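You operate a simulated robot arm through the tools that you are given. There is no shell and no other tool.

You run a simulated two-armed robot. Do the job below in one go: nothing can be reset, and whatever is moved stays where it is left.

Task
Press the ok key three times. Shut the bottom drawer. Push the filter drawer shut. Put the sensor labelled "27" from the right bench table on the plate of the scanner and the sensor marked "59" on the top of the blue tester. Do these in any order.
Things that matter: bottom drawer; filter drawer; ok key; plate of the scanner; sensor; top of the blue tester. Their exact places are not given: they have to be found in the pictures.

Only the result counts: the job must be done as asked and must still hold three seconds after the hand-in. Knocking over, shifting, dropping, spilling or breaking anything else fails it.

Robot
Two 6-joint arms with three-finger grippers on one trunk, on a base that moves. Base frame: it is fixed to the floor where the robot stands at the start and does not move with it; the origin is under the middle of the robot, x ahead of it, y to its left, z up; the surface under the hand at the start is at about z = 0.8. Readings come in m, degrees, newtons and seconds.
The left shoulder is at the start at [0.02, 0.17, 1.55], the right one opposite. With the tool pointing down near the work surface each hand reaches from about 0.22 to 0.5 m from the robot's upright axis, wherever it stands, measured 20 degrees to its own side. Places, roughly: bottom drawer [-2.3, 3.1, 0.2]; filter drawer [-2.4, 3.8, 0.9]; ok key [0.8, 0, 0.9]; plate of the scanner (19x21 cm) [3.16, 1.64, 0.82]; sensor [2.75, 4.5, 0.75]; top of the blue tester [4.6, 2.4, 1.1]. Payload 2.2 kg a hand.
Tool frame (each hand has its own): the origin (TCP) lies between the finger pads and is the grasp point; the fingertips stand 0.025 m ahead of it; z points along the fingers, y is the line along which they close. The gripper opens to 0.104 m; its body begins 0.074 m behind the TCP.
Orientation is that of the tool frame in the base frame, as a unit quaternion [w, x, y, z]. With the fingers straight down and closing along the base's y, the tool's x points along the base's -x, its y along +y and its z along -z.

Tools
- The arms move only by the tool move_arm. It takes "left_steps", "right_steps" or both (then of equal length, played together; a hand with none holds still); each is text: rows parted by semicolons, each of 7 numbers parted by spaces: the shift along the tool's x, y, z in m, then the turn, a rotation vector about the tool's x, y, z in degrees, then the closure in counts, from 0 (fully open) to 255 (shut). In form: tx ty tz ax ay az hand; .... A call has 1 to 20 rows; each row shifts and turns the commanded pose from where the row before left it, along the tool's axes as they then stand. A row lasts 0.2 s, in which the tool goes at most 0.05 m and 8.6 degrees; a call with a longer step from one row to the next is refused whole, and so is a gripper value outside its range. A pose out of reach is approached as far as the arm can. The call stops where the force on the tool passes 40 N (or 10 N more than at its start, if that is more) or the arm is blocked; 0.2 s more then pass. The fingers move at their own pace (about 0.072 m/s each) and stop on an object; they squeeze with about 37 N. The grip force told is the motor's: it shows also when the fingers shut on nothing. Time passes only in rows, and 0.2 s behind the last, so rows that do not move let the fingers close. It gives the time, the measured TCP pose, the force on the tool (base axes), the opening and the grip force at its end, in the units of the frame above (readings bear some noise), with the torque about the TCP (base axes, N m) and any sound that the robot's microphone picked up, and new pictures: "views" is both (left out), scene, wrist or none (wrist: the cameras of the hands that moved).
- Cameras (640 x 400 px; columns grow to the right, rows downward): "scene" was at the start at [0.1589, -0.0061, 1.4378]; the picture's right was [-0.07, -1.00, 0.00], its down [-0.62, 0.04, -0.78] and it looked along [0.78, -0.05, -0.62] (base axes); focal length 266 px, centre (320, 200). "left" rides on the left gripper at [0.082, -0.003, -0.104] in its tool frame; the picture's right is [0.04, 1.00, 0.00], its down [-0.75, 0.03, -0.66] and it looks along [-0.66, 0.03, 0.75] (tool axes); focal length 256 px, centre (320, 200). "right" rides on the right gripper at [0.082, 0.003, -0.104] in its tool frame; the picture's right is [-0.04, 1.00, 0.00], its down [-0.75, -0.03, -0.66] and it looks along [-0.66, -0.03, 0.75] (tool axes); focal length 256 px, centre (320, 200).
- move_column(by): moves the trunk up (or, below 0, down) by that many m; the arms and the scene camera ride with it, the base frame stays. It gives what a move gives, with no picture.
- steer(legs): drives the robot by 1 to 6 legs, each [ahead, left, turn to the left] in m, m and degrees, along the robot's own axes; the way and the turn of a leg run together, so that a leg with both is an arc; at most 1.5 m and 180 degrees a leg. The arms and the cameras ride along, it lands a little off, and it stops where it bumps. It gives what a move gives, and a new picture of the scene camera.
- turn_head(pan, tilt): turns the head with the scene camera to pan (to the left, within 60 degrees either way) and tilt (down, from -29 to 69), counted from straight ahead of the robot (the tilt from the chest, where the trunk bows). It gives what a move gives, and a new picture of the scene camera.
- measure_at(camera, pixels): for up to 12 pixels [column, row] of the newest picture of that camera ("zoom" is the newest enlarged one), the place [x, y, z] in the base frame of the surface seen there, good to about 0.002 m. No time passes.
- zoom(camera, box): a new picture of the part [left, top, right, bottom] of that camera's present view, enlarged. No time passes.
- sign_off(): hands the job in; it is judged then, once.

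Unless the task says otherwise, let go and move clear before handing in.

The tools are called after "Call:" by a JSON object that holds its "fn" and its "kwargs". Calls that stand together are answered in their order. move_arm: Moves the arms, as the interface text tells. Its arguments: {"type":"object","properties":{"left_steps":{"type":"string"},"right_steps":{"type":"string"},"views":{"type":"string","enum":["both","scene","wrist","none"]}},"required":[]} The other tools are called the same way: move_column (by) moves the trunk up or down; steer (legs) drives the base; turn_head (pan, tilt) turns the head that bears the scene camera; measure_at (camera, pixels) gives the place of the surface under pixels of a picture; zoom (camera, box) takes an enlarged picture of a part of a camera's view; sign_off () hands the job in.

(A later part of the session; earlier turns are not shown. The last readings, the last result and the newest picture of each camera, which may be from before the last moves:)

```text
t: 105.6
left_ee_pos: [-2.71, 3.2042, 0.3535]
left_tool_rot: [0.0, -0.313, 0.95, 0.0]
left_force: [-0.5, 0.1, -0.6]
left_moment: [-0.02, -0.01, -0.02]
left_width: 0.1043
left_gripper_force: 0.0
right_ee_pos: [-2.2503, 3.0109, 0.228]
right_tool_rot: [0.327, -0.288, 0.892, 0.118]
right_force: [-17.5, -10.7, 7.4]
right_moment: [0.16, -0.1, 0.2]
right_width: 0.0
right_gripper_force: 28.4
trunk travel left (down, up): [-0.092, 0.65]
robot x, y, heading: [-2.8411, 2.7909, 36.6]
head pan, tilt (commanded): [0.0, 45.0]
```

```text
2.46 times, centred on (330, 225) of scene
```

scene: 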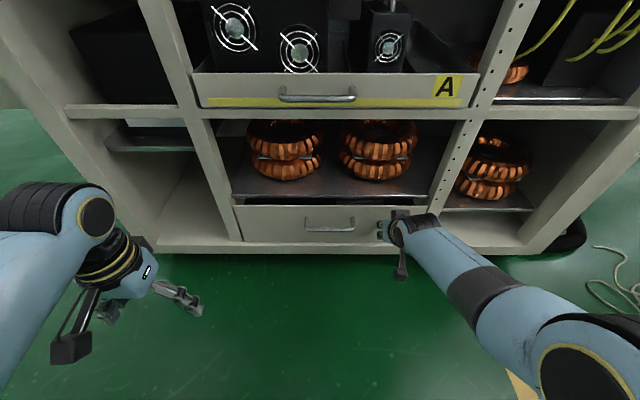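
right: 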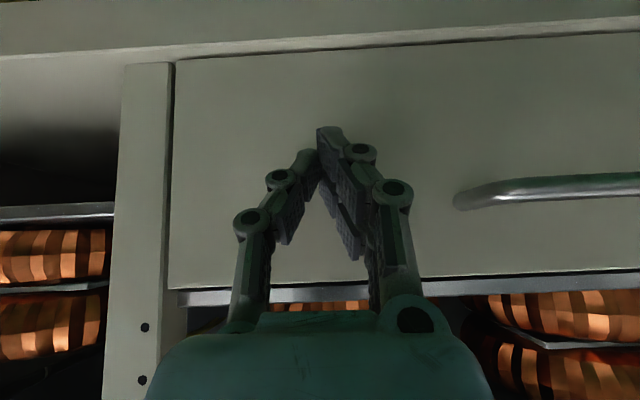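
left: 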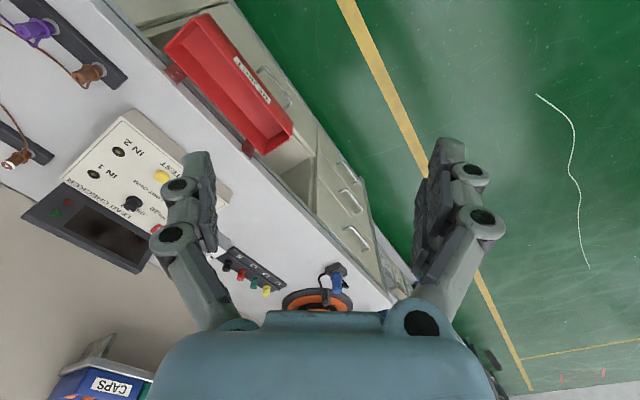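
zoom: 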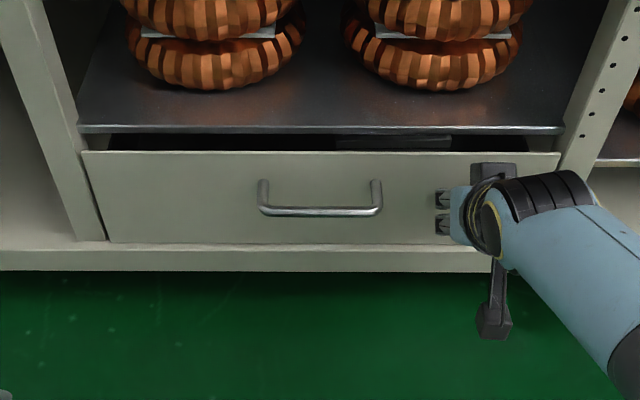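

The drawer front is flush with the cabinet face (both within a few mm). I'll draw the hand back, straighten it, and raise the trunk.

Call:
{"fn": "move_arm", "kwargs": {"right_steps": "0.0077 0 -0.0064 0 0 0 255; 0.023 0 -0.0193 0 0 0 255; 0.03 0 -0.025 0 0 0 255; 0.03 0 -0.025 0 0 0 255; 0.01 0 -0.008 0 8 0 255; 0 0 0 0 8 0 255; 0 0 0 0 8 0 255; 0 0 0 0 8 0 255; 0 0 0 0 8 0 255; 0 0 0 0 0 0 255", "views": "scene"}}

Call:
{"fn": "steer", "kwargs": {"legs": [[-0.35, 0, 0]]}}

Call:
{"fn": "move_column", "kwargs": {"by": 0.4}}

Call:
{"fn": "move_column", "kwargs": {"by": 0.25}}

```text
t: 107.8
left_ee_pos: [-2.7099, 3.2064, 0.3546]
left_tool_rot: [0.0, -0.314, 0.95, 0.0]
left_force: [0.6, -0.6, -0.2]
left_moment: [-0.02, 0.02, -0.02]
left_width: 0.1038
left_gripper_force: 0.1
right_ee_pos: [-2.353, 2.934, 0.2257]
right_tool_rot: [0.004, -0.312, 0.95, 0.013]
right_force: [0.4, -1.0, 0.2]
right_moment: [-0.03, -0.01, 0.01]
right_width: 0.0003
right_gripper_force: 28.7
trunk travel left (down, up): [-0.092, 0.65]
robot x, y, heading: [-2.8371, 2.7896, 36.3]
head pan, tilt (commanded): [0.0, 45.0]
```

scene: 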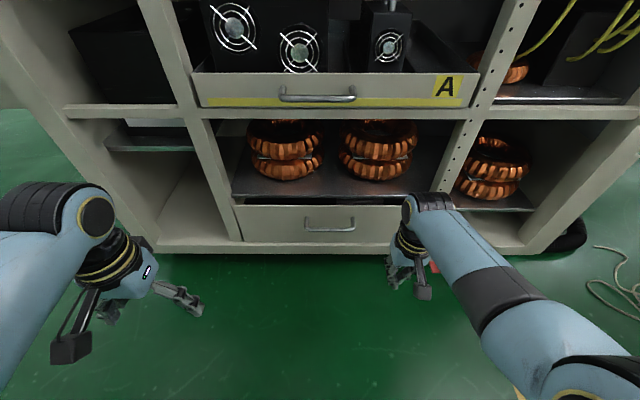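

```text
t: 110.0
left_ee_pos: [-2.9875, 2.9999, 0.3536]
left_tool_rot: [0.001, -0.312, 0.95, 0.0]
left_force: [-0.2, 0.3, 0.5]
left_moment: [0.02, -0.01, 0.01]
left_width: 0.1042
left_gripper_force: 0.0
right_ee_pos: [-2.6309, 2.7284, 0.2241]
right_tool_rot: [0.004, -0.311, 0.95, 0.012]
right_force: [0.6, -0.5, -0.1]
right_moment: [-0.03, -0.02, 0.03]
right_width: 0.0003
right_gripper_force: 28.5
trunk travel left (down, up): [-0.092, 0.65]
robot x, y, heading: [-3.1203, 2.5861, 36.3]
head pan, tilt (commanded): [0.0, 45.0]
```

scene: 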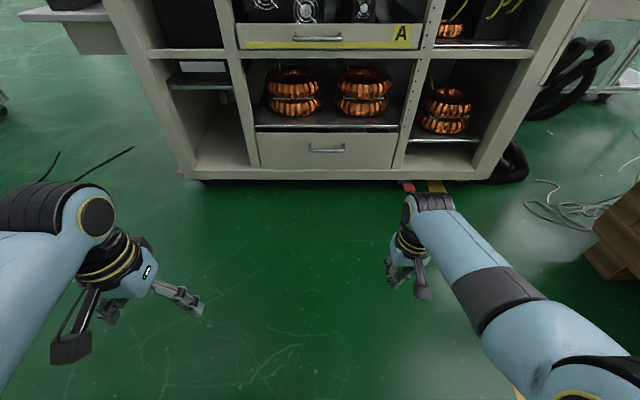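

```text
t: 113.8
left_ee_pos: [-2.9878, 3.0011, 0.7541]
left_tool_rot: [0.0, -0.311, 0.95, 0.0]
left_force: [-0.3, -0.4, -0.1]
left_moment: [-0.03, 0.02, -0.01]
left_width: 0.104
left_gripper_force: 0.0
right_ee_pos: [-2.6328, 2.7281, 0.6262]
right_tool_rot: [0.005, -0.31, 0.951, 0.013]
right_force: [0.2, -0.4, -0.7]
right_moment: [0.0, -0.02, 0.01]
right_width: 0.0001
right_gripper_force: 28.3
trunk travel left (down, up): [-0.492, 0.25]
robot x, y, heading: [-3.1238, 2.5854, 36.5]
head pan, tilt (commanded): [0.0, 45.0]
```

```text
t: 116.4
left_ee_pos: [-2.9876, 3.0005, 1.0039]
left_tool_rot: [0.001, -0.312, 0.95, 0.0]
left_force: [0.4, -0.6, 0.4]
left_moment: [-0.02, -0.01, -0.01]
left_width: 0.104
left_gripper_force: 0.0
right_ee_pos: [-2.632, 2.729, 0.8756]
right_tool_rot: [0.004, -0.31, 0.95, 0.012]
right_force: [1.1, -1.0, -0.2]
right_moment: [0.01, -0.02, -0.03]
right_width: 0.0001
right_gripper_force: 28.6
trunk travel left (down, up): [-0.742, 0.0]
robot x, y, heading: [-3.1198, 2.5873, 36.3]
head pan, tilt (commanded): [0.0, 45.0]
```

I'll look left before moving around to the cabinet's back.

Call:
{"fn": "turn_head", "kwargs": {"pan": 55, "tilt": 35}}

Call:
{"fn": "measure_at", "kwargs": {"camera": "scene", "pixels": [[320, 100], [320, 200], [450, 150], [500, 100], [250, 150], [400, 200], [550, 200], [200, 250]]}}

```text
t: 117.7
left_ee_pos: [-2.9875, 3.0004, 1.0047]
left_tool_rot: [0.0, -0.312, 0.95, 0.0]
left_force: [0.4, -0.2, -0.2]
left_moment: [0.05, -0.04, 0.0]
left_width: 0.1042
left_gripper_force: 0.0
right_ee_pos: [-2.6314, 2.7277, 0.8756]
right_tool_rot: [0.004, -0.311, 0.95, 0.012]
right_force: [0.8, -0.1, -0.1]
right_moment: [-0.02, 0.02, -0.02]
right_width: 0.0
right_gripper_force: 28.6
trunk travel left (down, up): [-0.742, 0.0]
robot x, y, heading: [-3.1204, 2.5807, 36.3]
head pan, tilt (commanded): [55.0, 35.0]
```

scene: 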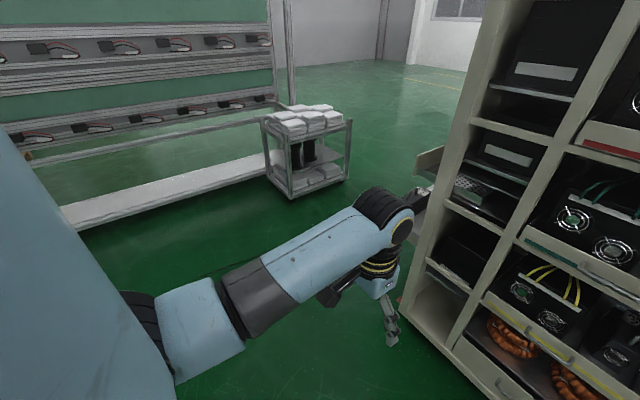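

```text
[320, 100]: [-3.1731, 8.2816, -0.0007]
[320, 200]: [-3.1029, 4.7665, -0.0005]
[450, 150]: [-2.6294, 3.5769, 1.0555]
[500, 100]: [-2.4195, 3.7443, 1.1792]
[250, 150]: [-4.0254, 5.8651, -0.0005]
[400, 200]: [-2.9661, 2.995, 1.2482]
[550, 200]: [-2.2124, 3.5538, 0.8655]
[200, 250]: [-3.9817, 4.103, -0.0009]
```

The floor behind the cabinet is clear up to the cart (front at about [−3.1,4.77]). I'll slide left 1.15 m and then turn right to face the cabinet's back.

Call:
{"fn": "steer", "kwargs": {"legs": [[0, 1.15, 0], [0, 0, -90.3]]}}

Call:
{"fn": "turn_head", "kwargs": {"pan": 45, "tilt": 25}}

```text
t: 127.3
left_ee_pos: [-3.3827, 3.3789, 1.0047]
left_tool_rot: [0.0, 0.449, 0.894, 0.0]
left_force: [0.0, 0.0, 0.4]
left_moment: [0.03, 0.03, 0.02]
left_width: 0.1041
left_gripper_force: 0.1
right_ee_pos: [-3.6531, 3.0211, 0.8756]
right_tool_rot: [0.011, 0.45, 0.893, 0.006]
right_force: [0.1, 1.0, 0.5]
right_moment: [-0.01, 0.01, -0.01]
right_width: 0.0
right_gripper_force: 28.2
trunk travel left (down, up): [-0.742, 0.0]
robot x, y, heading: [-3.7976, 3.508, -53.5]
head pan, tilt (commanded): [55.0, 35.0]
```

scene: 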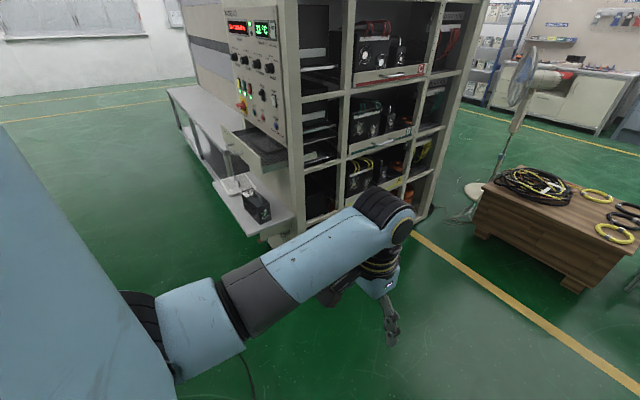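

```text
t: 128.0
left_ee_pos: [-3.3827, 3.3787, 1.0035]
left_tool_rot: [0.001, 0.449, 0.893, 0.0]
left_force: [0.1, 0.0, 0.2]
left_moment: [0.0, 0.03, -0.01]
left_width: 0.1037
left_gripper_force: 0.0
right_ee_pos: [-3.6535, 3.021, 0.8761]
right_tool_rot: [0.012, 0.45, 0.893, 0.005]
right_force: [0.3, -0.1, -0.7]
right_moment: [-0.01, 0.01, 0.05]
right_width: 0.0003
right_gripper_force: 28.3
trunk travel left (down, up): [-0.742, 0.0]
robot x, y, heading: [-3.8004, 3.5092, -53.6]
head pan, tilt (commanded): [45.0, 25.0]
```

scene: 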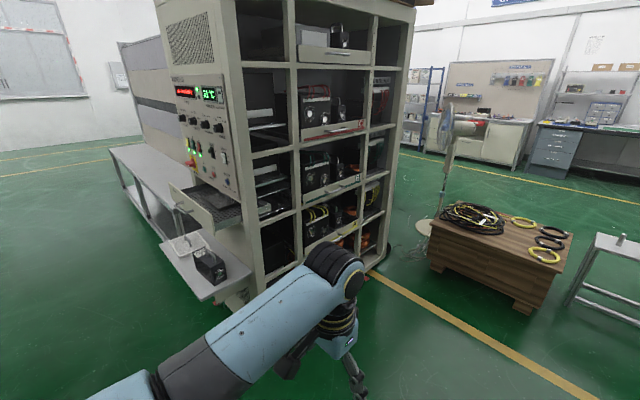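

The cabinet's back has a control panel, and below it the filter drawer at about (205,205), above a shelf carrying the amp. I'll zoom in and measure.

Call:
{"fn": "zoom", "kwargs": {"camera": "scene", "box": [110, 150, 290, 300]}}

Call:
{"fn": "measure_at", "kwargs": {"camera": "scene", "pixels": [[172, 192], [213, 235], [212, 222], [178, 200], [208, 262], [185, 242], [205, 295], [110, 150], [135, 195], [180, 260], [240, 195], [196, 208]]}}

```text
2.67 times, centred on (200, 225) of scene
```

zoom: 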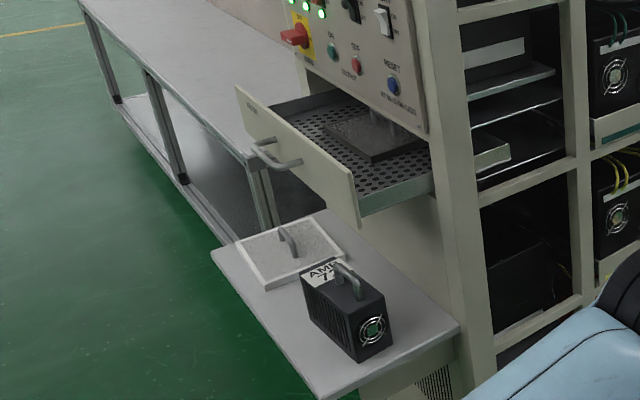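

```text
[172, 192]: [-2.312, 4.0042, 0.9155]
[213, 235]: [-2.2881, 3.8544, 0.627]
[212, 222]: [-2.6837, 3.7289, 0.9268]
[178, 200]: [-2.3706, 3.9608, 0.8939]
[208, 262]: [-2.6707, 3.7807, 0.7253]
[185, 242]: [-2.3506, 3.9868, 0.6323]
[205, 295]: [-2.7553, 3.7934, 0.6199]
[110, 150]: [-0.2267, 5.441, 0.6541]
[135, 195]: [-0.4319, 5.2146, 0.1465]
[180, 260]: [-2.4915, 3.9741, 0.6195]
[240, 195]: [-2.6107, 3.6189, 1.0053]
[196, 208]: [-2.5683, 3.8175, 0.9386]
```

The filter drawer's front plane runs from about [−2.68,3.73] to [−2.31,4.00] at z≈0.9, with 0.18 m sticking out. I'll measure its top and bottom edges, the handle and the amp, from the zoomed picture.

Call:
{"fn": "zoom", "kwargs": {"camera": "scene", "box": [160, 170, 250, 280]}}

```text
3.64 times, centred on (205, 225) of scene
```

zoom: 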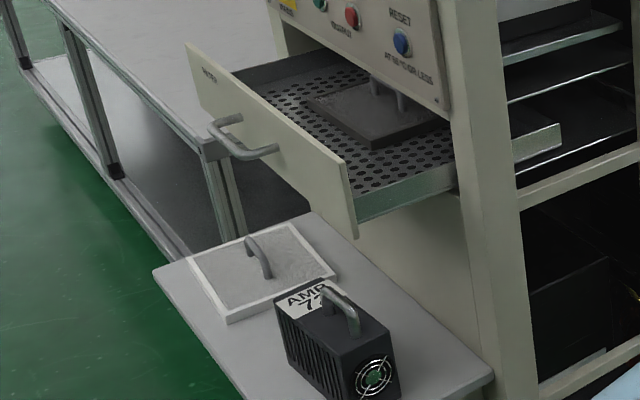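

Call:
{"fn": "measure_at", "kwargs": {"camera": "zoom", "pixels": [[343, 172], [350, 230], [300, 150], [310, 195], [195, 60], [205, 100], [225, 135], [265, 150], [340, 300], [355, 325], [378, 75], [448, 60]]}}

```text
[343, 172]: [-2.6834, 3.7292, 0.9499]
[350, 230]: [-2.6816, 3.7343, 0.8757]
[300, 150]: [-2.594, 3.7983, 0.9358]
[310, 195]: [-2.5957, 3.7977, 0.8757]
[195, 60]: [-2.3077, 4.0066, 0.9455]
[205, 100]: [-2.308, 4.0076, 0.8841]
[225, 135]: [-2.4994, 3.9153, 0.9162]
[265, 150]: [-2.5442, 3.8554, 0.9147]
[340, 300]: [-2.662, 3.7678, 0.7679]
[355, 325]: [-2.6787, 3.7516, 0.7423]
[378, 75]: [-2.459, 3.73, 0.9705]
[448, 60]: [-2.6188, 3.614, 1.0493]
```

The drawer front spans z 0.86–0.955 with its handle in the middle; the amp's handle tops out at 0.77 below it. I'll raise the right hand to z≈0.915, pull it back a bit and tilt it 40° forward, then drive sideways behind the cabinet, staying 8 cm further back.

Call:
{"fn": "move_arm", "kwargs": {"right_steps": "0.03 0 -0.02 0 0 0 255; 0.03 0 -0.02 0 0 0 255; 0 0 0 0 -8 0 255; 0 0 0 0 -8 0 255; 0 0 0 0 -8 0 255; 0 0 0 0 -8 0 255; 0 0 0 0 -8 0 255; 0 0 0 0 0 0 255", "views": "none"}}

Call:
{"fn": "steer", "kwargs": {"legs": [[-0.1, 0, -0.4], [0, 0.9, 0]]}}

```text
t: 129.8
left_ee_pos: [-3.3827, 3.3778, 1.0032]
left_tool_rot: [0.0, 0.449, 0.893, 0.0]
left_force: [0.2, 0.0, 0.3]
left_moment: [-0.02, -0.02, 0.01]
left_width: 0.104
left_gripper_force: 0.1
right_ee_pos: [-3.6906, 3.0692, 0.9145]
right_tool_rot: [0.317, 0.425, 0.835, -0.149]
right_force: [0.8, -0.2, 0.0]
right_moment: [-0.03, 0.03, -0.05]
right_width: 0.0002
right_gripper_force: 28.4
trunk travel left (down, up): [-0.742, 0.0]
robot x, y, heading: [-3.7968, 3.5092, -53.2]
head pan, tilt (commanded): [45.0, 25.0]
```

```text
t: 135.3
left_ee_pos: [-2.7165, 3.9946, 1.0035]
left_tool_rot: [0.0, 0.449, 0.893, -0.001]
left_force: [0.5, 0.3, -0.2]
left_moment: [0.0, -0.01, 0.0]
left_width: 0.1041
left_gripper_force: 0.1
right_ee_pos: [-3.0252, 3.6842, 0.9155]
right_tool_rot: [0.316, 0.425, 0.835, -0.149]
right_force: [0.1, -0.3, -1.0]
right_moment: [0.03, 0.01, 0.02]
right_width: 0.0002
right_gripper_force: 28.7
trunk travel left (down, up): [-0.742, 0.0]
robot x, y, heading: [-3.1319, 4.1206, -53.5]
head pan, tilt (commanded): [45.0, 25.0]
```

scene: 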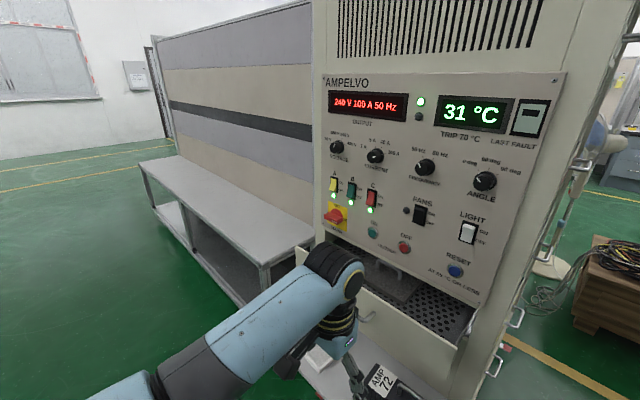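

Still clear. I'll slide 0.39 m further left so that the right hand faces the drawer front between its near end and the handle, and look down at it.

Call:
{"fn": "steer", "kwargs": {"legs": [[0, 0.39, -0.4]]}}

Call:
{"fn": "turn_head", "kwargs": {"pan": -10, "tilt": 45}}

```text
t: 137.8
left_ee_pos: [-2.4054, 4.2216, 1.0035]
left_tool_rot: [0.0, 0.453, 0.892, -0.001]
left_force: [0.5, 0.3, 0.3]
left_moment: [0.01, 0.01, -0.02]
left_width: 0.1039
left_gripper_force: 0.1
right_ee_pos: [-2.7153, 3.9142, 0.9141]
right_tool_rot: [0.316, 0.429, 0.833, -0.151]
right_force: [0.8, -0.2, -0.6]
right_moment: [-0.01, 0.05, 0.01]
right_width: 0.0
right_gripper_force: 27.9
trunk travel left (down, up): [-0.742, 0.0]
robot x, y, heading: [-2.8185, 4.3554, -53.8]
head pan, tilt (commanded): [45.0, 25.0]
```

scene: 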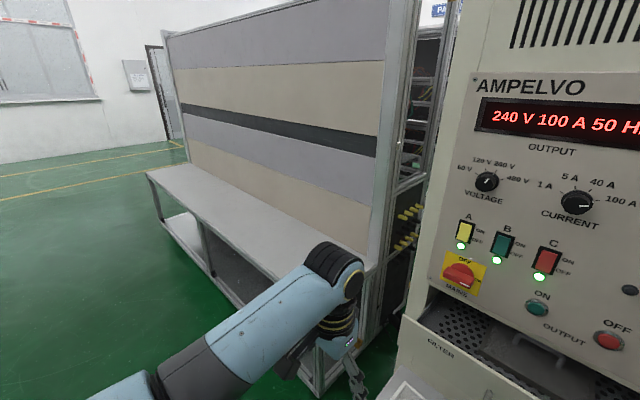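

```text
t: 139.0
left_ee_pos: [-2.406, 4.2213, 1.004]
left_tool_rot: [-0.001, 0.453, 0.891, 0.0]
left_force: [-0.5, -0.4, -0.2]
left_moment: [-0.03, 0.0, -0.02]
left_width: 0.1038
left_gripper_force: 0.1
right_ee_pos: [-2.715, 3.9155, 0.9146]
right_tool_rot: [0.316, 0.428, 0.833, -0.151]
right_force: [-0.5, -0.4, -0.3]
right_moment: [-0.02, 0.01, -0.01]
right_width: 0.0
right_gripper_force: 28.2
trunk travel left (down, up): [-0.742, 0.0]
robot x, y, heading: [-2.8253, 4.3517, -53.9]
head pan, tilt (commanded): [-10.0, 45.0]
```

scene: 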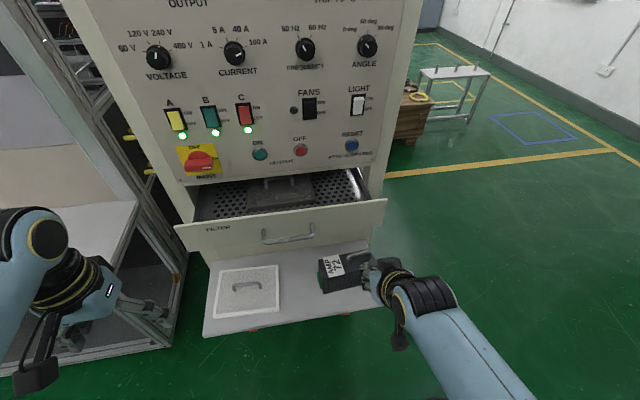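

The right hand is at the height of the drawer front, right of the handle, and above the amp. I'll drive ahead 9 cm.

Call:
{"fn": "steer", "kwargs": {"legs": [[0.09, 0, 0]]}}

Call:
{"fn": "zoom", "kwargs": {"camera": "right", "box": [0, 0, 640, 400]}}

```text
t: 140.1
left_ee_pos: [-2.3507, 4.1476, 1.0039]
left_tool_rot: [-0.001, 0.454, 0.891, 0.0]
left_force: [0.5, -1.6, 0.6]
left_moment: [0.04, 0.03, -0.01]
left_width: 0.104
left_gripper_force: 0.1
right_ee_pos: [-2.6624, 3.8407, 0.9128]
right_tool_rot: [0.316, 0.429, 0.832, -0.151]
right_force: [-0.4, 0.7, 1.2]
right_moment: [0.01, -0.01, -0.03]
right_width: 0.0001
right_gripper_force: 28.6
trunk travel left (down, up): [-0.742, 0.0]
robot x, y, heading: [-2.7654, 4.2822, -54.0]
head pan, tilt (commanded): [-10.0, 45.0]
```

scene: 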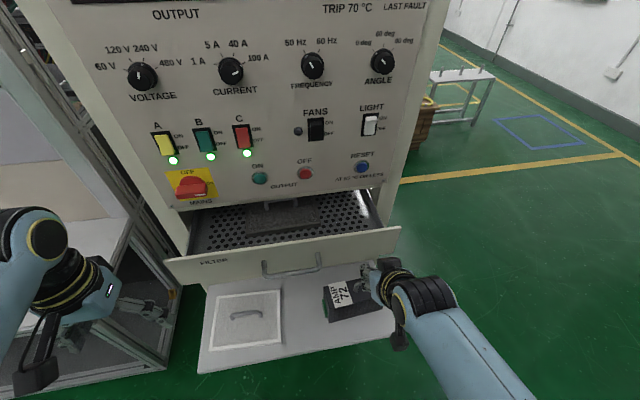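

```text
1.00 times, centred on (320, 200) of right (not enlarged: the box is as wide or as high as the picture)
```

zoom: 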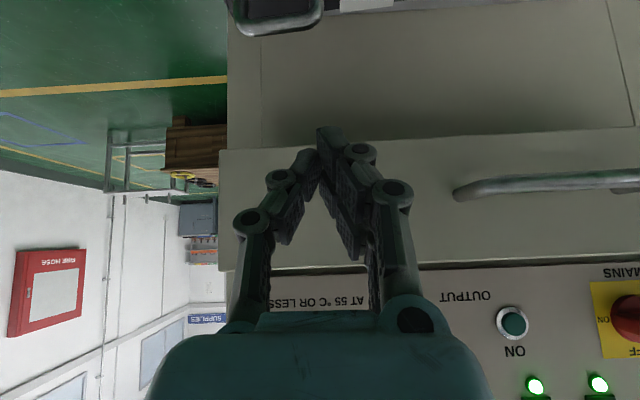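

The fingers face the drawer front to the side of the handle. I'll push forward in 1.5 cm steps, 12 cm first.

Call:
{"fn": "move_arm", "kwargs": {"right_steps": "-0.0115 0 0.0096 0 0 0 255; -0.0115 0 0.0096 0 0 0 255; -0.0115 0 0.0096 0 0 0 255; -0.0115 0 0.0096 0 0 0 255; -0.0115 0 0.0096 0 0 0 255; -0.0115 0 0.0096 0 0 0 255; -0.0115 0 0.0096 0 0 0 255; -0.0115 0 0.0096 0 0 0 255", "views": "both"}}

```text
t: 141.9
left_ee_pos: [-2.3514, 4.1477, 1.0041]
left_tool_rot: [0.0, 0.454, 0.891, 0.0]
left_force: [0.2, 0.0, -0.1]
left_moment: [0.02, 0.03, -0.03]
left_width: 0.1039
left_gripper_force: 0.1
right_ee_pos: [-2.5927, 3.7427, 0.9177]
right_tool_rot: [0.315, 0.429, 0.833, -0.151]
right_force: [-0.1, -0.3, 0.3]
right_moment: [-0.01, 0.01, 0.03]
right_width: 0.0
right_gripper_force: 28.8
trunk travel left (down, up): [-0.742, 0.0]
robot x, y, heading: [-2.7631, 4.2796, -53.8]
head pan, tilt (commanded): [-10.0, 45.0]
```

scene: 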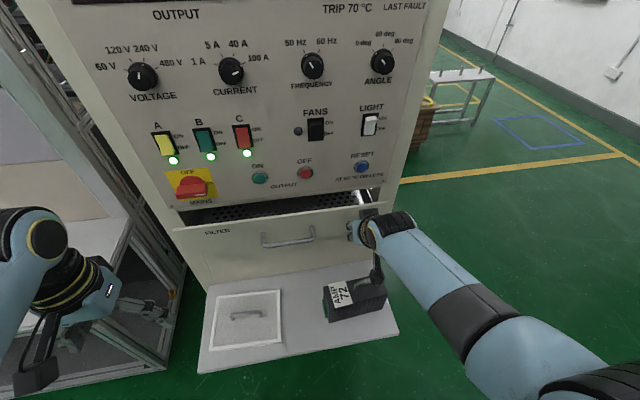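
right: 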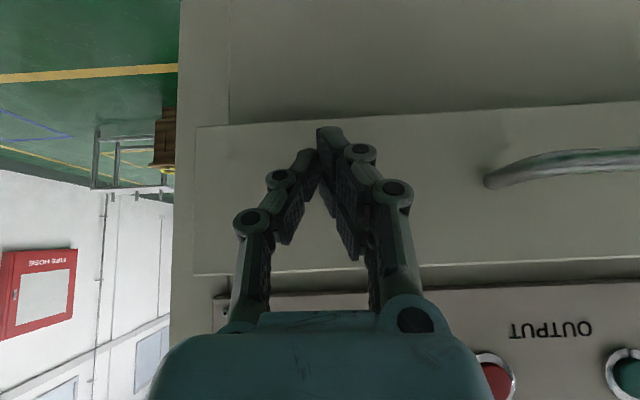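

The drawer is most of the way in. Before the last 6 cm, I'll check how far the panel's buttons are from the gripper body.

Call:
{"fn": "measure_at", "kwargs": {"camera": "scene", "pixels": [[360, 167], [304, 173], [350, 190], [340, 180], [368, 120], [375, 212], [395, 215], [370, 230], [355, 225], [378, 245]]}}

Call:
{"fn": "zoom", "kwargs": {"camera": "scene", "box": [290, 150, 430, 260]}}

```text
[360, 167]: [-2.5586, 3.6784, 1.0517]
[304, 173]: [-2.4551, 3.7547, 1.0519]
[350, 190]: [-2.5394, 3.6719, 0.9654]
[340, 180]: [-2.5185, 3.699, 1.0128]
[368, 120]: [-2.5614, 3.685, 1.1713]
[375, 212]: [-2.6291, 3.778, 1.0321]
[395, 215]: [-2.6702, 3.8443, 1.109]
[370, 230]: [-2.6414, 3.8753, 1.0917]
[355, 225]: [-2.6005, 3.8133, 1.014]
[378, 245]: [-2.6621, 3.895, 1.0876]
```

```text
3.64 times, centred on (360, 205) of scene
```

zoom: 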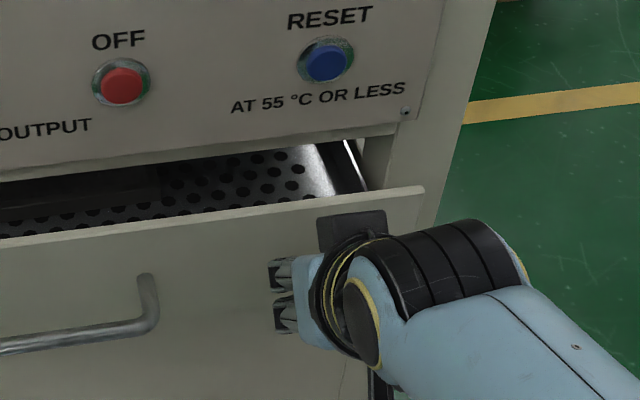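

Call:
{"fn": "measure_at", "kwargs": {"camera": "zoom", "pixels": [[322, 220], [383, 214], [350, 214], [350, 245], [322, 248], [385, 232], [300, 260], [420, 195], [300, 210], [330, 60]]}}

```text
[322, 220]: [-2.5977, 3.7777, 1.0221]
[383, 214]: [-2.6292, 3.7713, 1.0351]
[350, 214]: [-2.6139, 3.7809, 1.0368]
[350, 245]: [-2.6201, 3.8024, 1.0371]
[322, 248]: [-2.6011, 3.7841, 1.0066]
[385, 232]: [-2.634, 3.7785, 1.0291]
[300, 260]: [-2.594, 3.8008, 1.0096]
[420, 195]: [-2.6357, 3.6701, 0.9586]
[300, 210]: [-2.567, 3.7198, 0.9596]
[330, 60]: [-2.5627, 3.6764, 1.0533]
```

The drawer front is at 5 cm from the panel plane; the wrist's black box would pass 2–3 cm from the RESET button. I'll lower the hand 2 cm (backing off 1 cm) to pass beneath it, then push on until the drawer stops.

Call:
{"fn": "move_arm", "kwargs": {"right_steps": "0.0077 0 -0.0064 0 0 0 255; 0.0129 0 0.0153 0 0 0 255; -0.0077 0 0.0064 0 0 0 255; -0.0077 0 0.0064 0 0 0 255; -0.0077 0 0.0064 0 0 0 255; -0.0077 0 0.0064 0 0 0 255; 0 0 0 0 0 0 255", "views": "both"}}

```text
t: 143.5
left_ee_pos: [-2.3516, 4.1487, 1.0041]
left_tool_rot: [0.0, 0.454, 0.891, 0.001]
left_force: [0.0, 0.3, -0.9]
left_moment: [0.03, -0.02, 0.0]
left_width: 0.1039
left_gripper_force: 0.1
right_ee_pos: [-2.5744, 3.7201, 0.8966]
right_tool_rot: [0.316, 0.429, 0.832, -0.151]
right_force: [1.0, 0.2, 0.7]
right_moment: [-0.03, -0.01, -0.02]
right_width: 0.0003
right_gripper_force: 28.1
trunk travel left (down, up): [-0.742, 0.0]
robot x, y, heading: [-2.7644, 4.2821, -54.0]
head pan, tilt (commanded): [-10.0, 45.0]
```

scene: 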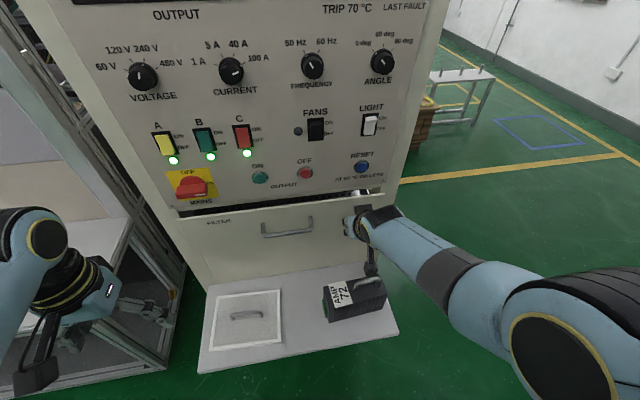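
right: 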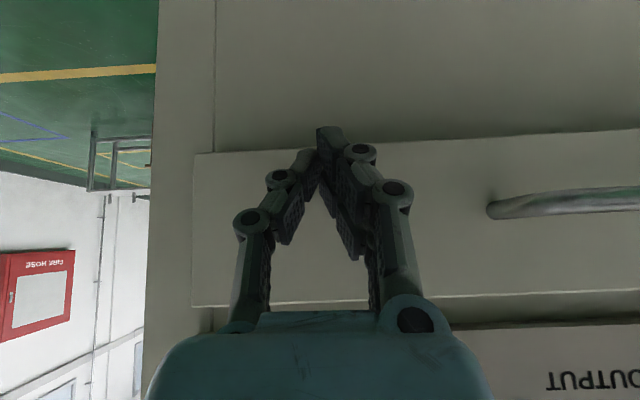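

Still moving freely. I'll go on in 1 cm steps until it meets the stop.

Call:
{"fn": "move_arm", "kwargs": {"right_steps": "-0.0077 0 0.0064 0 0 0 255; -0.0077 0 0.0064 0 0 0 255; -0.0077 0 0.0064 0 0 0 255; 0 0 0 0 0 0 255", "views": "both"}}

```text
t: 144.4
left_ee_pos: [-2.3527, 4.1497, 1.0047]
left_tool_rot: [0.001, 0.454, 0.891, -0.001]
left_force: [0.1, 0.1, 0.1]
left_moment: [0.03, 0.01, 0.0]
left_width: 0.1041
left_gripper_force: 0.0
right_ee_pos: [-2.5632, 3.705, 0.8911]
right_tool_rot: [0.308, 0.43, 0.836, -0.147]
right_force: [-10.4, 15.7, 7.4]
right_moment: [-0.09, -0.08, 0.14]
right_width: 0.0
right_gripper_force: 28.6
trunk travel left (down, up): [-0.742, 0.0]
robot x, y, heading: [-2.767, 4.2839, -54.3]
head pan, tilt (commanded): [-10.0, 45.0]
stopped in row 4 (right hand): the force on the tool passed its limit at 44 N (the readings are from after the stop); the commanded pose is now the measured one
```

scene: 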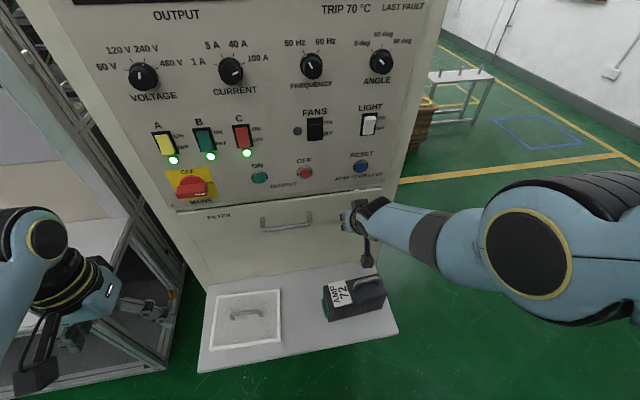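
right: 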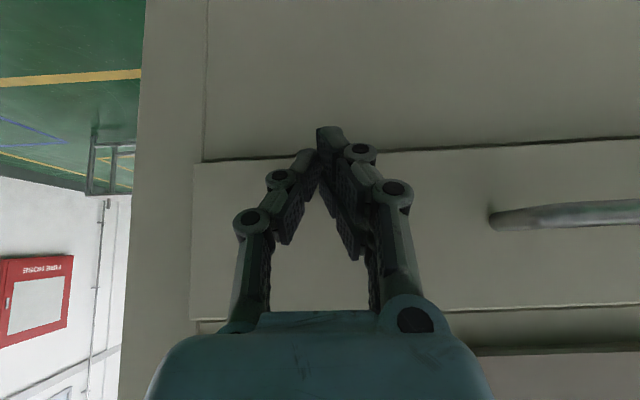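

The drawer hit its stop. I'll measure its front against the cabinet face.

Call:
{"fn": "measure_at", "kwargs": {"camera": "right", "pixels": [[230, 200], [230, 280], [170, 230], [170, 150], [450, 180], [450, 280], [300, 60], [500, 330], [450, 100], [600, 270]]}}

Call:
{"fn": "zoom", "kwargs": {"camera": "scene", "box": [150, 150, 410, 320]}}

```text
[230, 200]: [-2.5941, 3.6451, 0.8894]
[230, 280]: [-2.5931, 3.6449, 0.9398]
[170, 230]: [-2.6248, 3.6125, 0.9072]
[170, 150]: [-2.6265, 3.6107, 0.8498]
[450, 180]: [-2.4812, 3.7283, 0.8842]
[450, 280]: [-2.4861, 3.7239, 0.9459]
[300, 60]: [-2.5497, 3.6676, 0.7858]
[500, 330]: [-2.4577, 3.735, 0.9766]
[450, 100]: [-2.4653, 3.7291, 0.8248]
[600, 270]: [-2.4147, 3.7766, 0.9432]
```

```text
2.35 times, centred on (280, 235) of scene
```

zoom: 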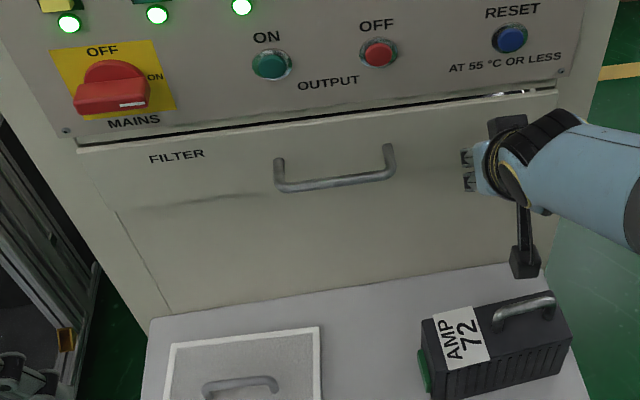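

The drawer front sits evenly about 8 mm proud all along, which is just its panel thickness against the cabinet face, and it met a hard stop; the amp is untouched. I'll draw the hand back along the same line and straighten it.

Call:
{"fn": "move_arm", "kwargs": {"right_steps": "0.0077 0 -0.0064 0 0 0 255; 0.023 0 -0.0193 0 0 0 255; 0.023 0 -0.0193 0 0 0 255; 0.023 0 -0.0193 0 0 0 255; 0.023 0 -0.0193 0 0 0 255; 0.01 0 -0.02 0 0 0 255; 0 0 0 0 8 0 255; 0 0 0 0 8 0 255; 0 0 0 0 8 0 255; 0 0 0 0 8 0 255; 0 0 0 0 8 0 255; 0 0 0 0 0 0 255", "views": "scene"}}

Call:
{"fn": "zoom", "kwargs": {"camera": "scene", "box": [150, 150, 410, 320]}}

```text
t: 147.0
left_ee_pos: [-2.3525, 4.149, 1.0042]
left_tool_rot: [0.0, 0.454, 0.891, -0.001]
left_force: [0.1, 0.3, 0.1]
left_moment: [-0.02, -0.02, 0.01]
left_width: 0.1043
left_gripper_force: 0.2
right_ee_pos: [-2.6499, 3.8247, 0.903]
right_tool_rot: [0.005, 0.455, 0.89, 0.008]
right_force: [0.0, 0.4, 0.9]
right_moment: [-0.01, -0.05, 0.04]
right_width: 0.0
right_gripper_force: 28.3
trunk travel left (down, up): [-0.742, 0.0]
robot x, y, heading: [-2.7663, 4.2857, -53.8]
head pan, tilt (commanded): [-10.0, 45.0]
```

scene: 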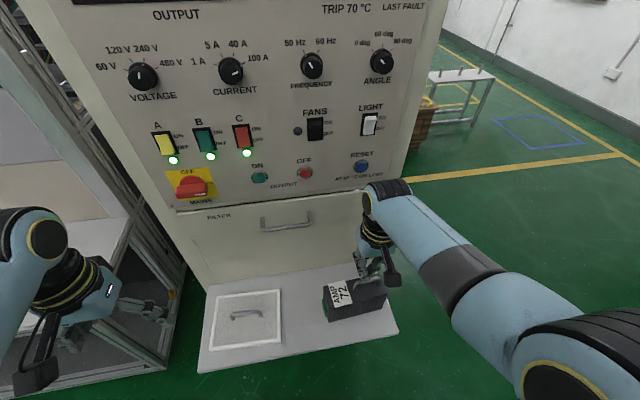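

```text
2.35 times, centred on (280, 235) of scene
```

zoom: 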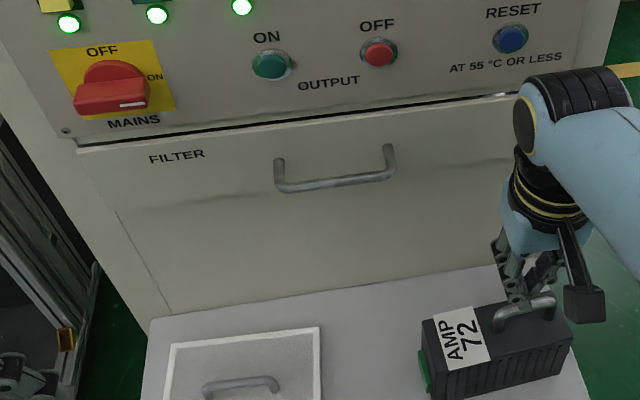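

Both drawers are shut. I'll raise the right hand and open it, then drive back out the way I came.

Call:
{"fn": "move_arm", "kwargs": {"right_steps": "0 0 -0.04 0 0 0 255; 0 0 -0.04 0 0 0 200; 0.04 0 -0.02 0 0 0 100; 0.03 0 0 0 0 0 0; 0 0 0 0 0 0 0", "views": "none"}}

Call:
{"fn": "steer", "kwargs": {"legs": [[-0.1, 0, 0], [0, -1.3, 0], [0, -1.3, 0]]}}

```text
t: 148.2
left_ee_pos: [-2.3523, 4.1486, 1.0044]
left_tool_rot: [0.0, 0.455, 0.891, 0.0]
left_force: [-0.1, 0.1, -0.8]
left_moment: [0.02, -0.01, 0.01]
left_width: 0.104
left_gripper_force: 0.0
right_ee_pos: [-2.6931, 3.8797, 1.0012]
right_tool_rot: [0.006, 0.455, 0.89, 0.008]
right_force: [0.3, -0.3, 0.4]
right_moment: [0.06, 0.03, 0.01]
right_width: 0.1039
right_gripper_force: 0.0
trunk travel left (down, up): [-0.742, 0.0]
robot x, y, heading: [-2.7681, 4.2853, -54.2]
head pan, tilt (commanded): [-10.0, 45.0]
```

```text
t: 161.6
left_ee_pos: [-4.5139, 2.7061, 1.0042]
left_tool_rot: [0.0, 0.456, 0.89, 0.0]
left_force: [0.0, -0.4, -0.6]
left_moment: [-0.03, -0.02, -0.03]
left_width: 0.1036
left_gripper_force: 0.1
right_ee_pos: [-4.8552, 2.4381, 1.0003]
right_tool_rot: [0.005, 0.456, 0.89, 0.008]
right_force: [0.4, -0.4, 1.2]
right_moment: [0.03, 0.0, -0.01]
right_width: 0.104
right_gripper_force: 0.1
trunk travel left (down, up): [-0.742, 0.0]
robot x, y, heading: [-4.927, 2.839, -54.3]
head pan, tilt (commanded): [-10.0, 45.0]
```

scene: 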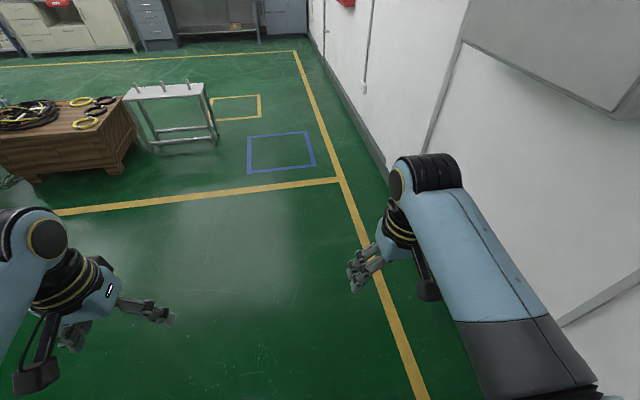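

The way along the wall is clear. I'll drive ahead 4.35 m back to the main aisle.

Call:
{"fn": "steer", "kwargs": {"legs": [[1.45, 0, 0.3], [1.45, 0, 0], [1.45, 0, 0], [0, 0, 90]]}}

Call:
{"fn": "turn_head", "kwargs": {"pan": 0, "tilt": 20}}

```text
t: 186.2
left_ee_pos: [-2.2402, -0.2527, 1.0035]
left_tool_rot: [0.0, -0.303, 0.953, 0.0]
left_force: [-0.2, 0.2, 0.8]
left_moment: [0.0, 0.0, 0.0]
left_width: 0.1038
left_gripper_force: 0.0
right_ee_pos: [-1.9737, -0.5941, 1.0013]
right_tool_rot: [-0.003, -0.304, 0.953, 0.01]
right_force: [0.0, 0.2, -0.8]
right_moment: [-0.02, -0.01, 0.02]
right_width: 0.104
right_gripper_force: 0.0
trunk travel left (down, up): [-0.742, 0.0]
robot x, y, heading: [-2.3784, -0.6625, 35.5]
head pan, tilt (commanded): [-10.0, 45.0]
```

scene: 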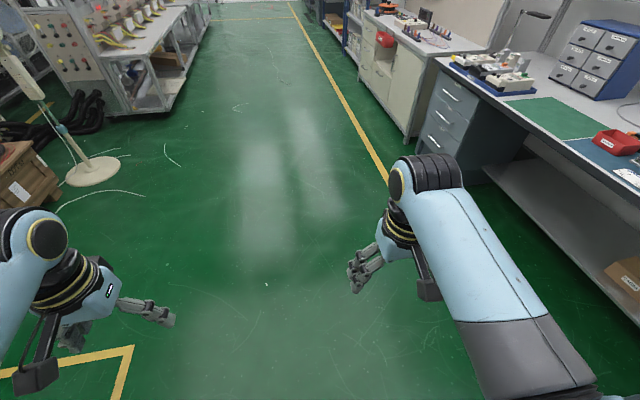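

```text
t: 187.1
left_ee_pos: [-2.2393, -0.2523, 1.005]
left_tool_rot: [0.0, -0.305, 0.952, 0.0]
left_force: [0.4, 0.5, -1.0]
left_moment: [0.0, 0.01, 0.01]
left_width: 0.104
left_gripper_force: 0.0
right_ee_pos: [-1.9742, -0.5945, 1.0015]
right_tool_rot: [-0.002, -0.304, 0.953, 0.01]
right_force: [-0.2, -0.2, 0.5]
right_moment: [-0.01, 0.01, 0.01]
right_width: 0.1043
right_gripper_force: 0.0
trunk travel left (down, up): [-0.742, 0.0]
robot x, y, heading: [-2.3742, -0.6651, 35.8]
head pan, tilt (commanded): [0.0, 20.0]
```

scene: 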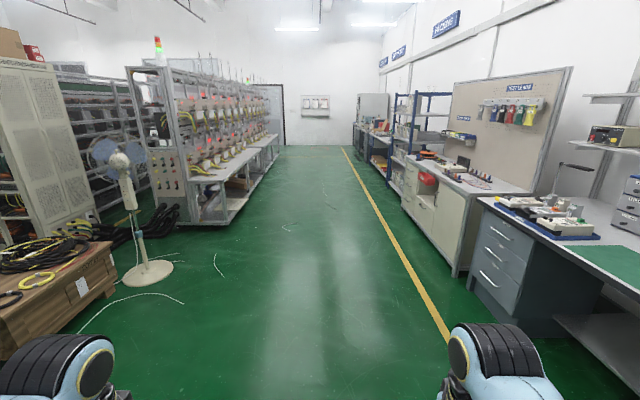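

The aisle ahead is clear. I'll drive 5.4 m up the aisle.

Call:
{"fn": "steer", "kwargs": {"legs": [[1.4, 0, 0.2], [1.4, 0, 0], [1.4, 0, 0], [1.2, 0, 0]]}}

Call:
{"fn": "turn_head", "kwargs": {"pan": 40, "tilt": 20}}

Call:
{"fn": "turn_head", "kwargs": {"pan": -35, "tilt": 20}}

```text
t: 212.9
left_ee_pos: [2.2094, 2.831, 1.0033]
left_tool_rot: [0.0, -0.294, 0.956, 0.001]
left_force: [0.3, -0.6, -0.1]
left_moment: [0.01, 0.02, -0.03]
left_width: 0.1039
left_gripper_force: 0.0
right_ee_pos: [2.4681, 2.483, 1.0014]
right_tool_rot: [-0.001, -0.294, 0.956, 0.009]
right_force: [-0.6, 0.6, -0.3]
right_moment: [-0.02, -0.02, 0.01]
right_width: 0.104
right_gripper_force: 0.2
trunk travel left (down, up): [-0.742, 0.0]
robot x, y, heading: [2.0667, 2.4227, 34.3]
head pan, tilt (commanded): [0.0, 20.0]
```

scene: 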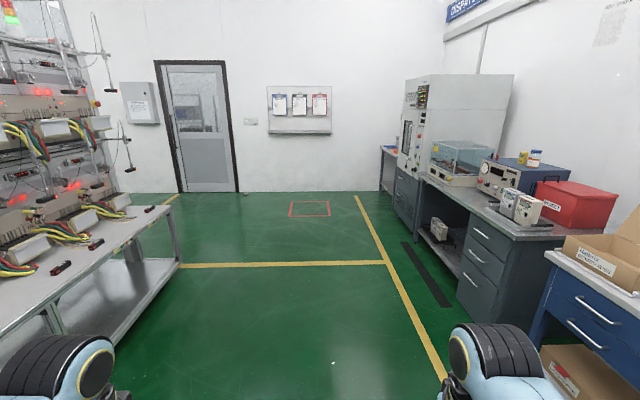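

```text
t: 214.0
left_ee_pos: [2.2107, 2.8315, 1.0048]
left_tool_rot: [0.0, -0.294, 0.956, 0.0]
left_force: [0.5, -0.6, 0.7]
left_moment: [0.02, -0.01, -0.01]
left_width: 0.1039
left_gripper_force: 0.0
right_ee_pos: [2.4679, 2.4837, 1.0006]
right_tool_rot: [-0.002, -0.293, 0.956, 0.009]
right_force: [-1.1, 0.8, -0.2]
right_moment: [0.04, -0.02, 0.02]
right_width: 0.1042
right_gripper_force: 0.0
trunk travel left (down, up): [-0.742, 0.0]
robot x, y, heading: [2.0619, 2.4229, 33.8]
head pan, tilt (commanded): [40.0, 20.0]
```

scene: 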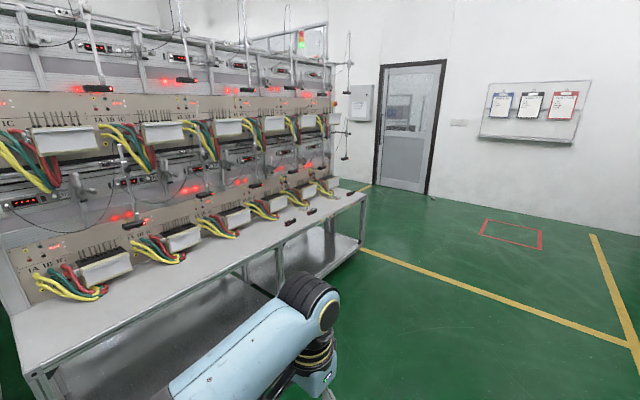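

```text
t: 215.5
left_ee_pos: [2.21, 2.8327, 1.0048]
left_tool_rot: [0.0, -0.294, 0.956, 0.0]
left_force: [0.3, -0.5, 0.1]
left_moment: [-0.02, 0.01, 0.01]
left_width: 0.1039
left_gripper_force: 0.0
right_ee_pos: [2.4681, 2.483, 1.0009]
right_tool_rot: [-0.002, -0.295, 0.956, 0.01]
right_force: [0.6, 0.1, 0.0]
right_moment: [-0.03, 0.02, 0.03]
right_width: 0.104
right_gripper_force: 0.0
trunk travel left (down, up): [-0.742, 0.0]
robot x, y, heading: [2.0662, 2.4235, 34.1]
head pan, tilt (commanded): [-35.0, 20.0]
```

scene: 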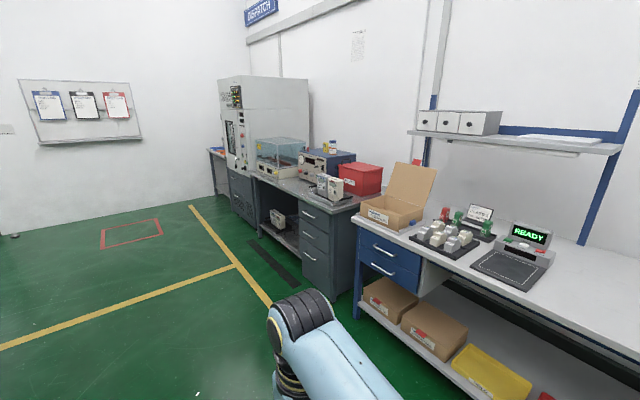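

The scanner with its dark plate is at (515,265) of the right-hand view, and the blue tester at (330,162). I'll look at the right bench table for the sensors.

Call:
{"fn": "zoom", "kwargs": {"camera": "scene", "box": [280, 130, 360, 210]}}

Call:
{"fn": "measure_at", "kwargs": {"camera": "scene", "pixels": [[510, 268], [340, 156], [310, 170], [400, 235], [530, 290], [330, 280], [285, 200]]}}

Call:
{"fn": "turn_head", "kwargs": {"pan": 45, "tilt": 30}}

Call:
{"fn": "zoom", "kwargs": {"camera": "scene", "box": [180, 120, 340, 220]}}

```text
5.00 times, centred on (320, 170) of scene
```

zoom: 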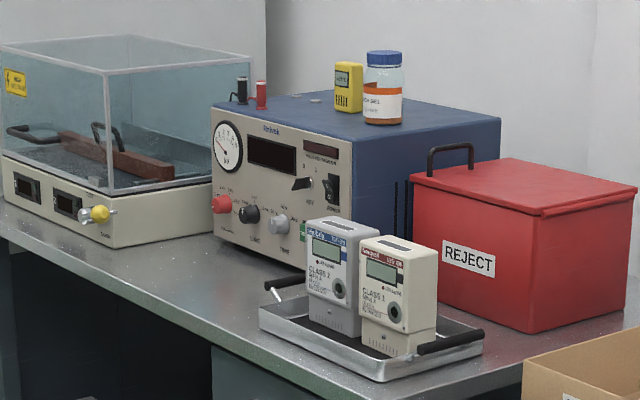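

```text
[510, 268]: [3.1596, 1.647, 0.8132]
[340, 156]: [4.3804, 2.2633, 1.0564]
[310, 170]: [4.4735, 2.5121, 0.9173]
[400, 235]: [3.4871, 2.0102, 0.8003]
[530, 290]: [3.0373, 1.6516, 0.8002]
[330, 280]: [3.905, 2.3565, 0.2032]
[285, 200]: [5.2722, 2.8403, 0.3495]
```

```text
t: 217.0
left_ee_pos: [2.2096, 2.8311, 1.0041]
left_tool_rot: [0.0, -0.294, 0.956, 0.0]
left_force: [-0.6, -0.3, -0.6]
left_moment: [0.0, 0.02, 0.0]
left_width: 0.1038
left_gripper_force: 0.1
right_ee_pos: [2.4687, 2.4841, 1.0009]
right_tool_rot: [-0.002, -0.294, 0.956, 0.009]
right_force: [-0.3, 0.0, 0.0]
right_moment: [0.02, -0.01, 0.01]
right_width: 0.1043
right_gripper_force: 0.0
trunk travel left (down, up): [-0.742, 0.0]
robot x, y, heading: [2.0646, 2.4255, 34.1]
head pan, tilt (commanded): [45.0, 30.0]
```

scene: 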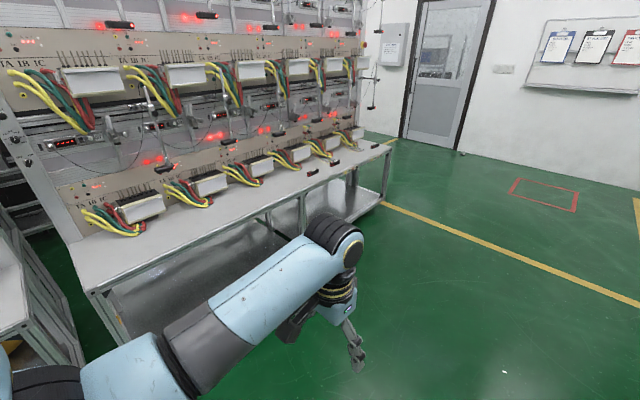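

```text
4.00 times, centred on (260, 170) of scene
```

zoom: 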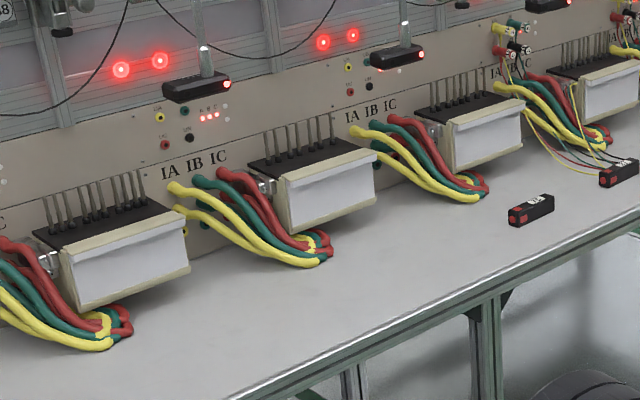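

The sensors are small black boxes with red ends lying on the right table. I'll drive 1.45 m further up the aisle and turn left to face that table.

Call:
{"fn": "steer", "kwargs": {"legs": [[0, 0, 1.9], [1.45, 0, 0], [0, 0, 90]]}}

Call:
{"fn": "turn_head", "kwargs": {"pan": 0, "tilt": 30}}

```text
t: 228.4
left_ee_pos: [2.8224, 3.4126, 1.0043]
left_tool_rot: [0.001, 0.894, -0.449, 0.0]
left_force: [-0.6, 0.2, 0.9]
left_moment: [-0.06, 0.0, 0.0]
left_width: 0.1041
left_gripper_force: 0.0
right_ee_pos: [3.1606, 3.6863, 1.0019]
right_tool_rot: [0.008, 0.894, -0.449, -0.005]
right_force: [0.6, 0.0, 0.4]
right_moment: [-0.04, 0.0, -0.02]
right_width: 0.1041
right_gripper_force: 0.0
trunk travel left (down, up): [-0.742, 0.0]
robot x, y, heading: [3.2408, 3.2844, 126.6]
head pan, tilt (commanded): [45.0, 30.0]
```

scene: 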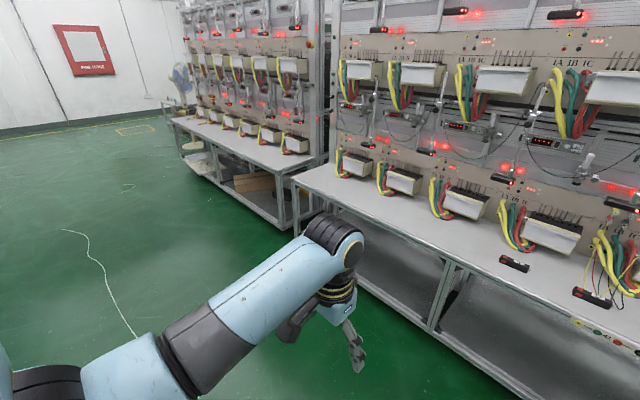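

```text
t: 229.6
left_ee_pos: [2.8233, 3.4122, 1.0036]
left_tool_rot: [0.0, 0.894, -0.449, 0.0]
left_force: [0.4, 0.3, -0.4]
left_moment: [-0.01, -0.02, 0.02]
left_width: 0.104
left_gripper_force: 0.0
right_ee_pos: [3.1595, 3.6864, 1.0023]
right_tool_rot: [0.008, 0.894, -0.449, -0.005]
right_force: [0.0, 0.1, 0.3]
right_moment: [0.01, 0.01, -0.01]
right_width: 0.104
right_gripper_force: 0.0
trunk travel left (down, up): [-0.742, 0.0]
robot x, y, heading: [3.2372, 3.2823, 126.8]
head pan, tilt (commanded): [0.0, 30.0]
```

scene: 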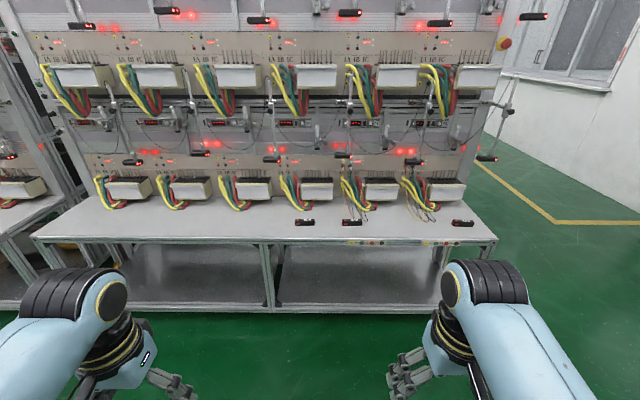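

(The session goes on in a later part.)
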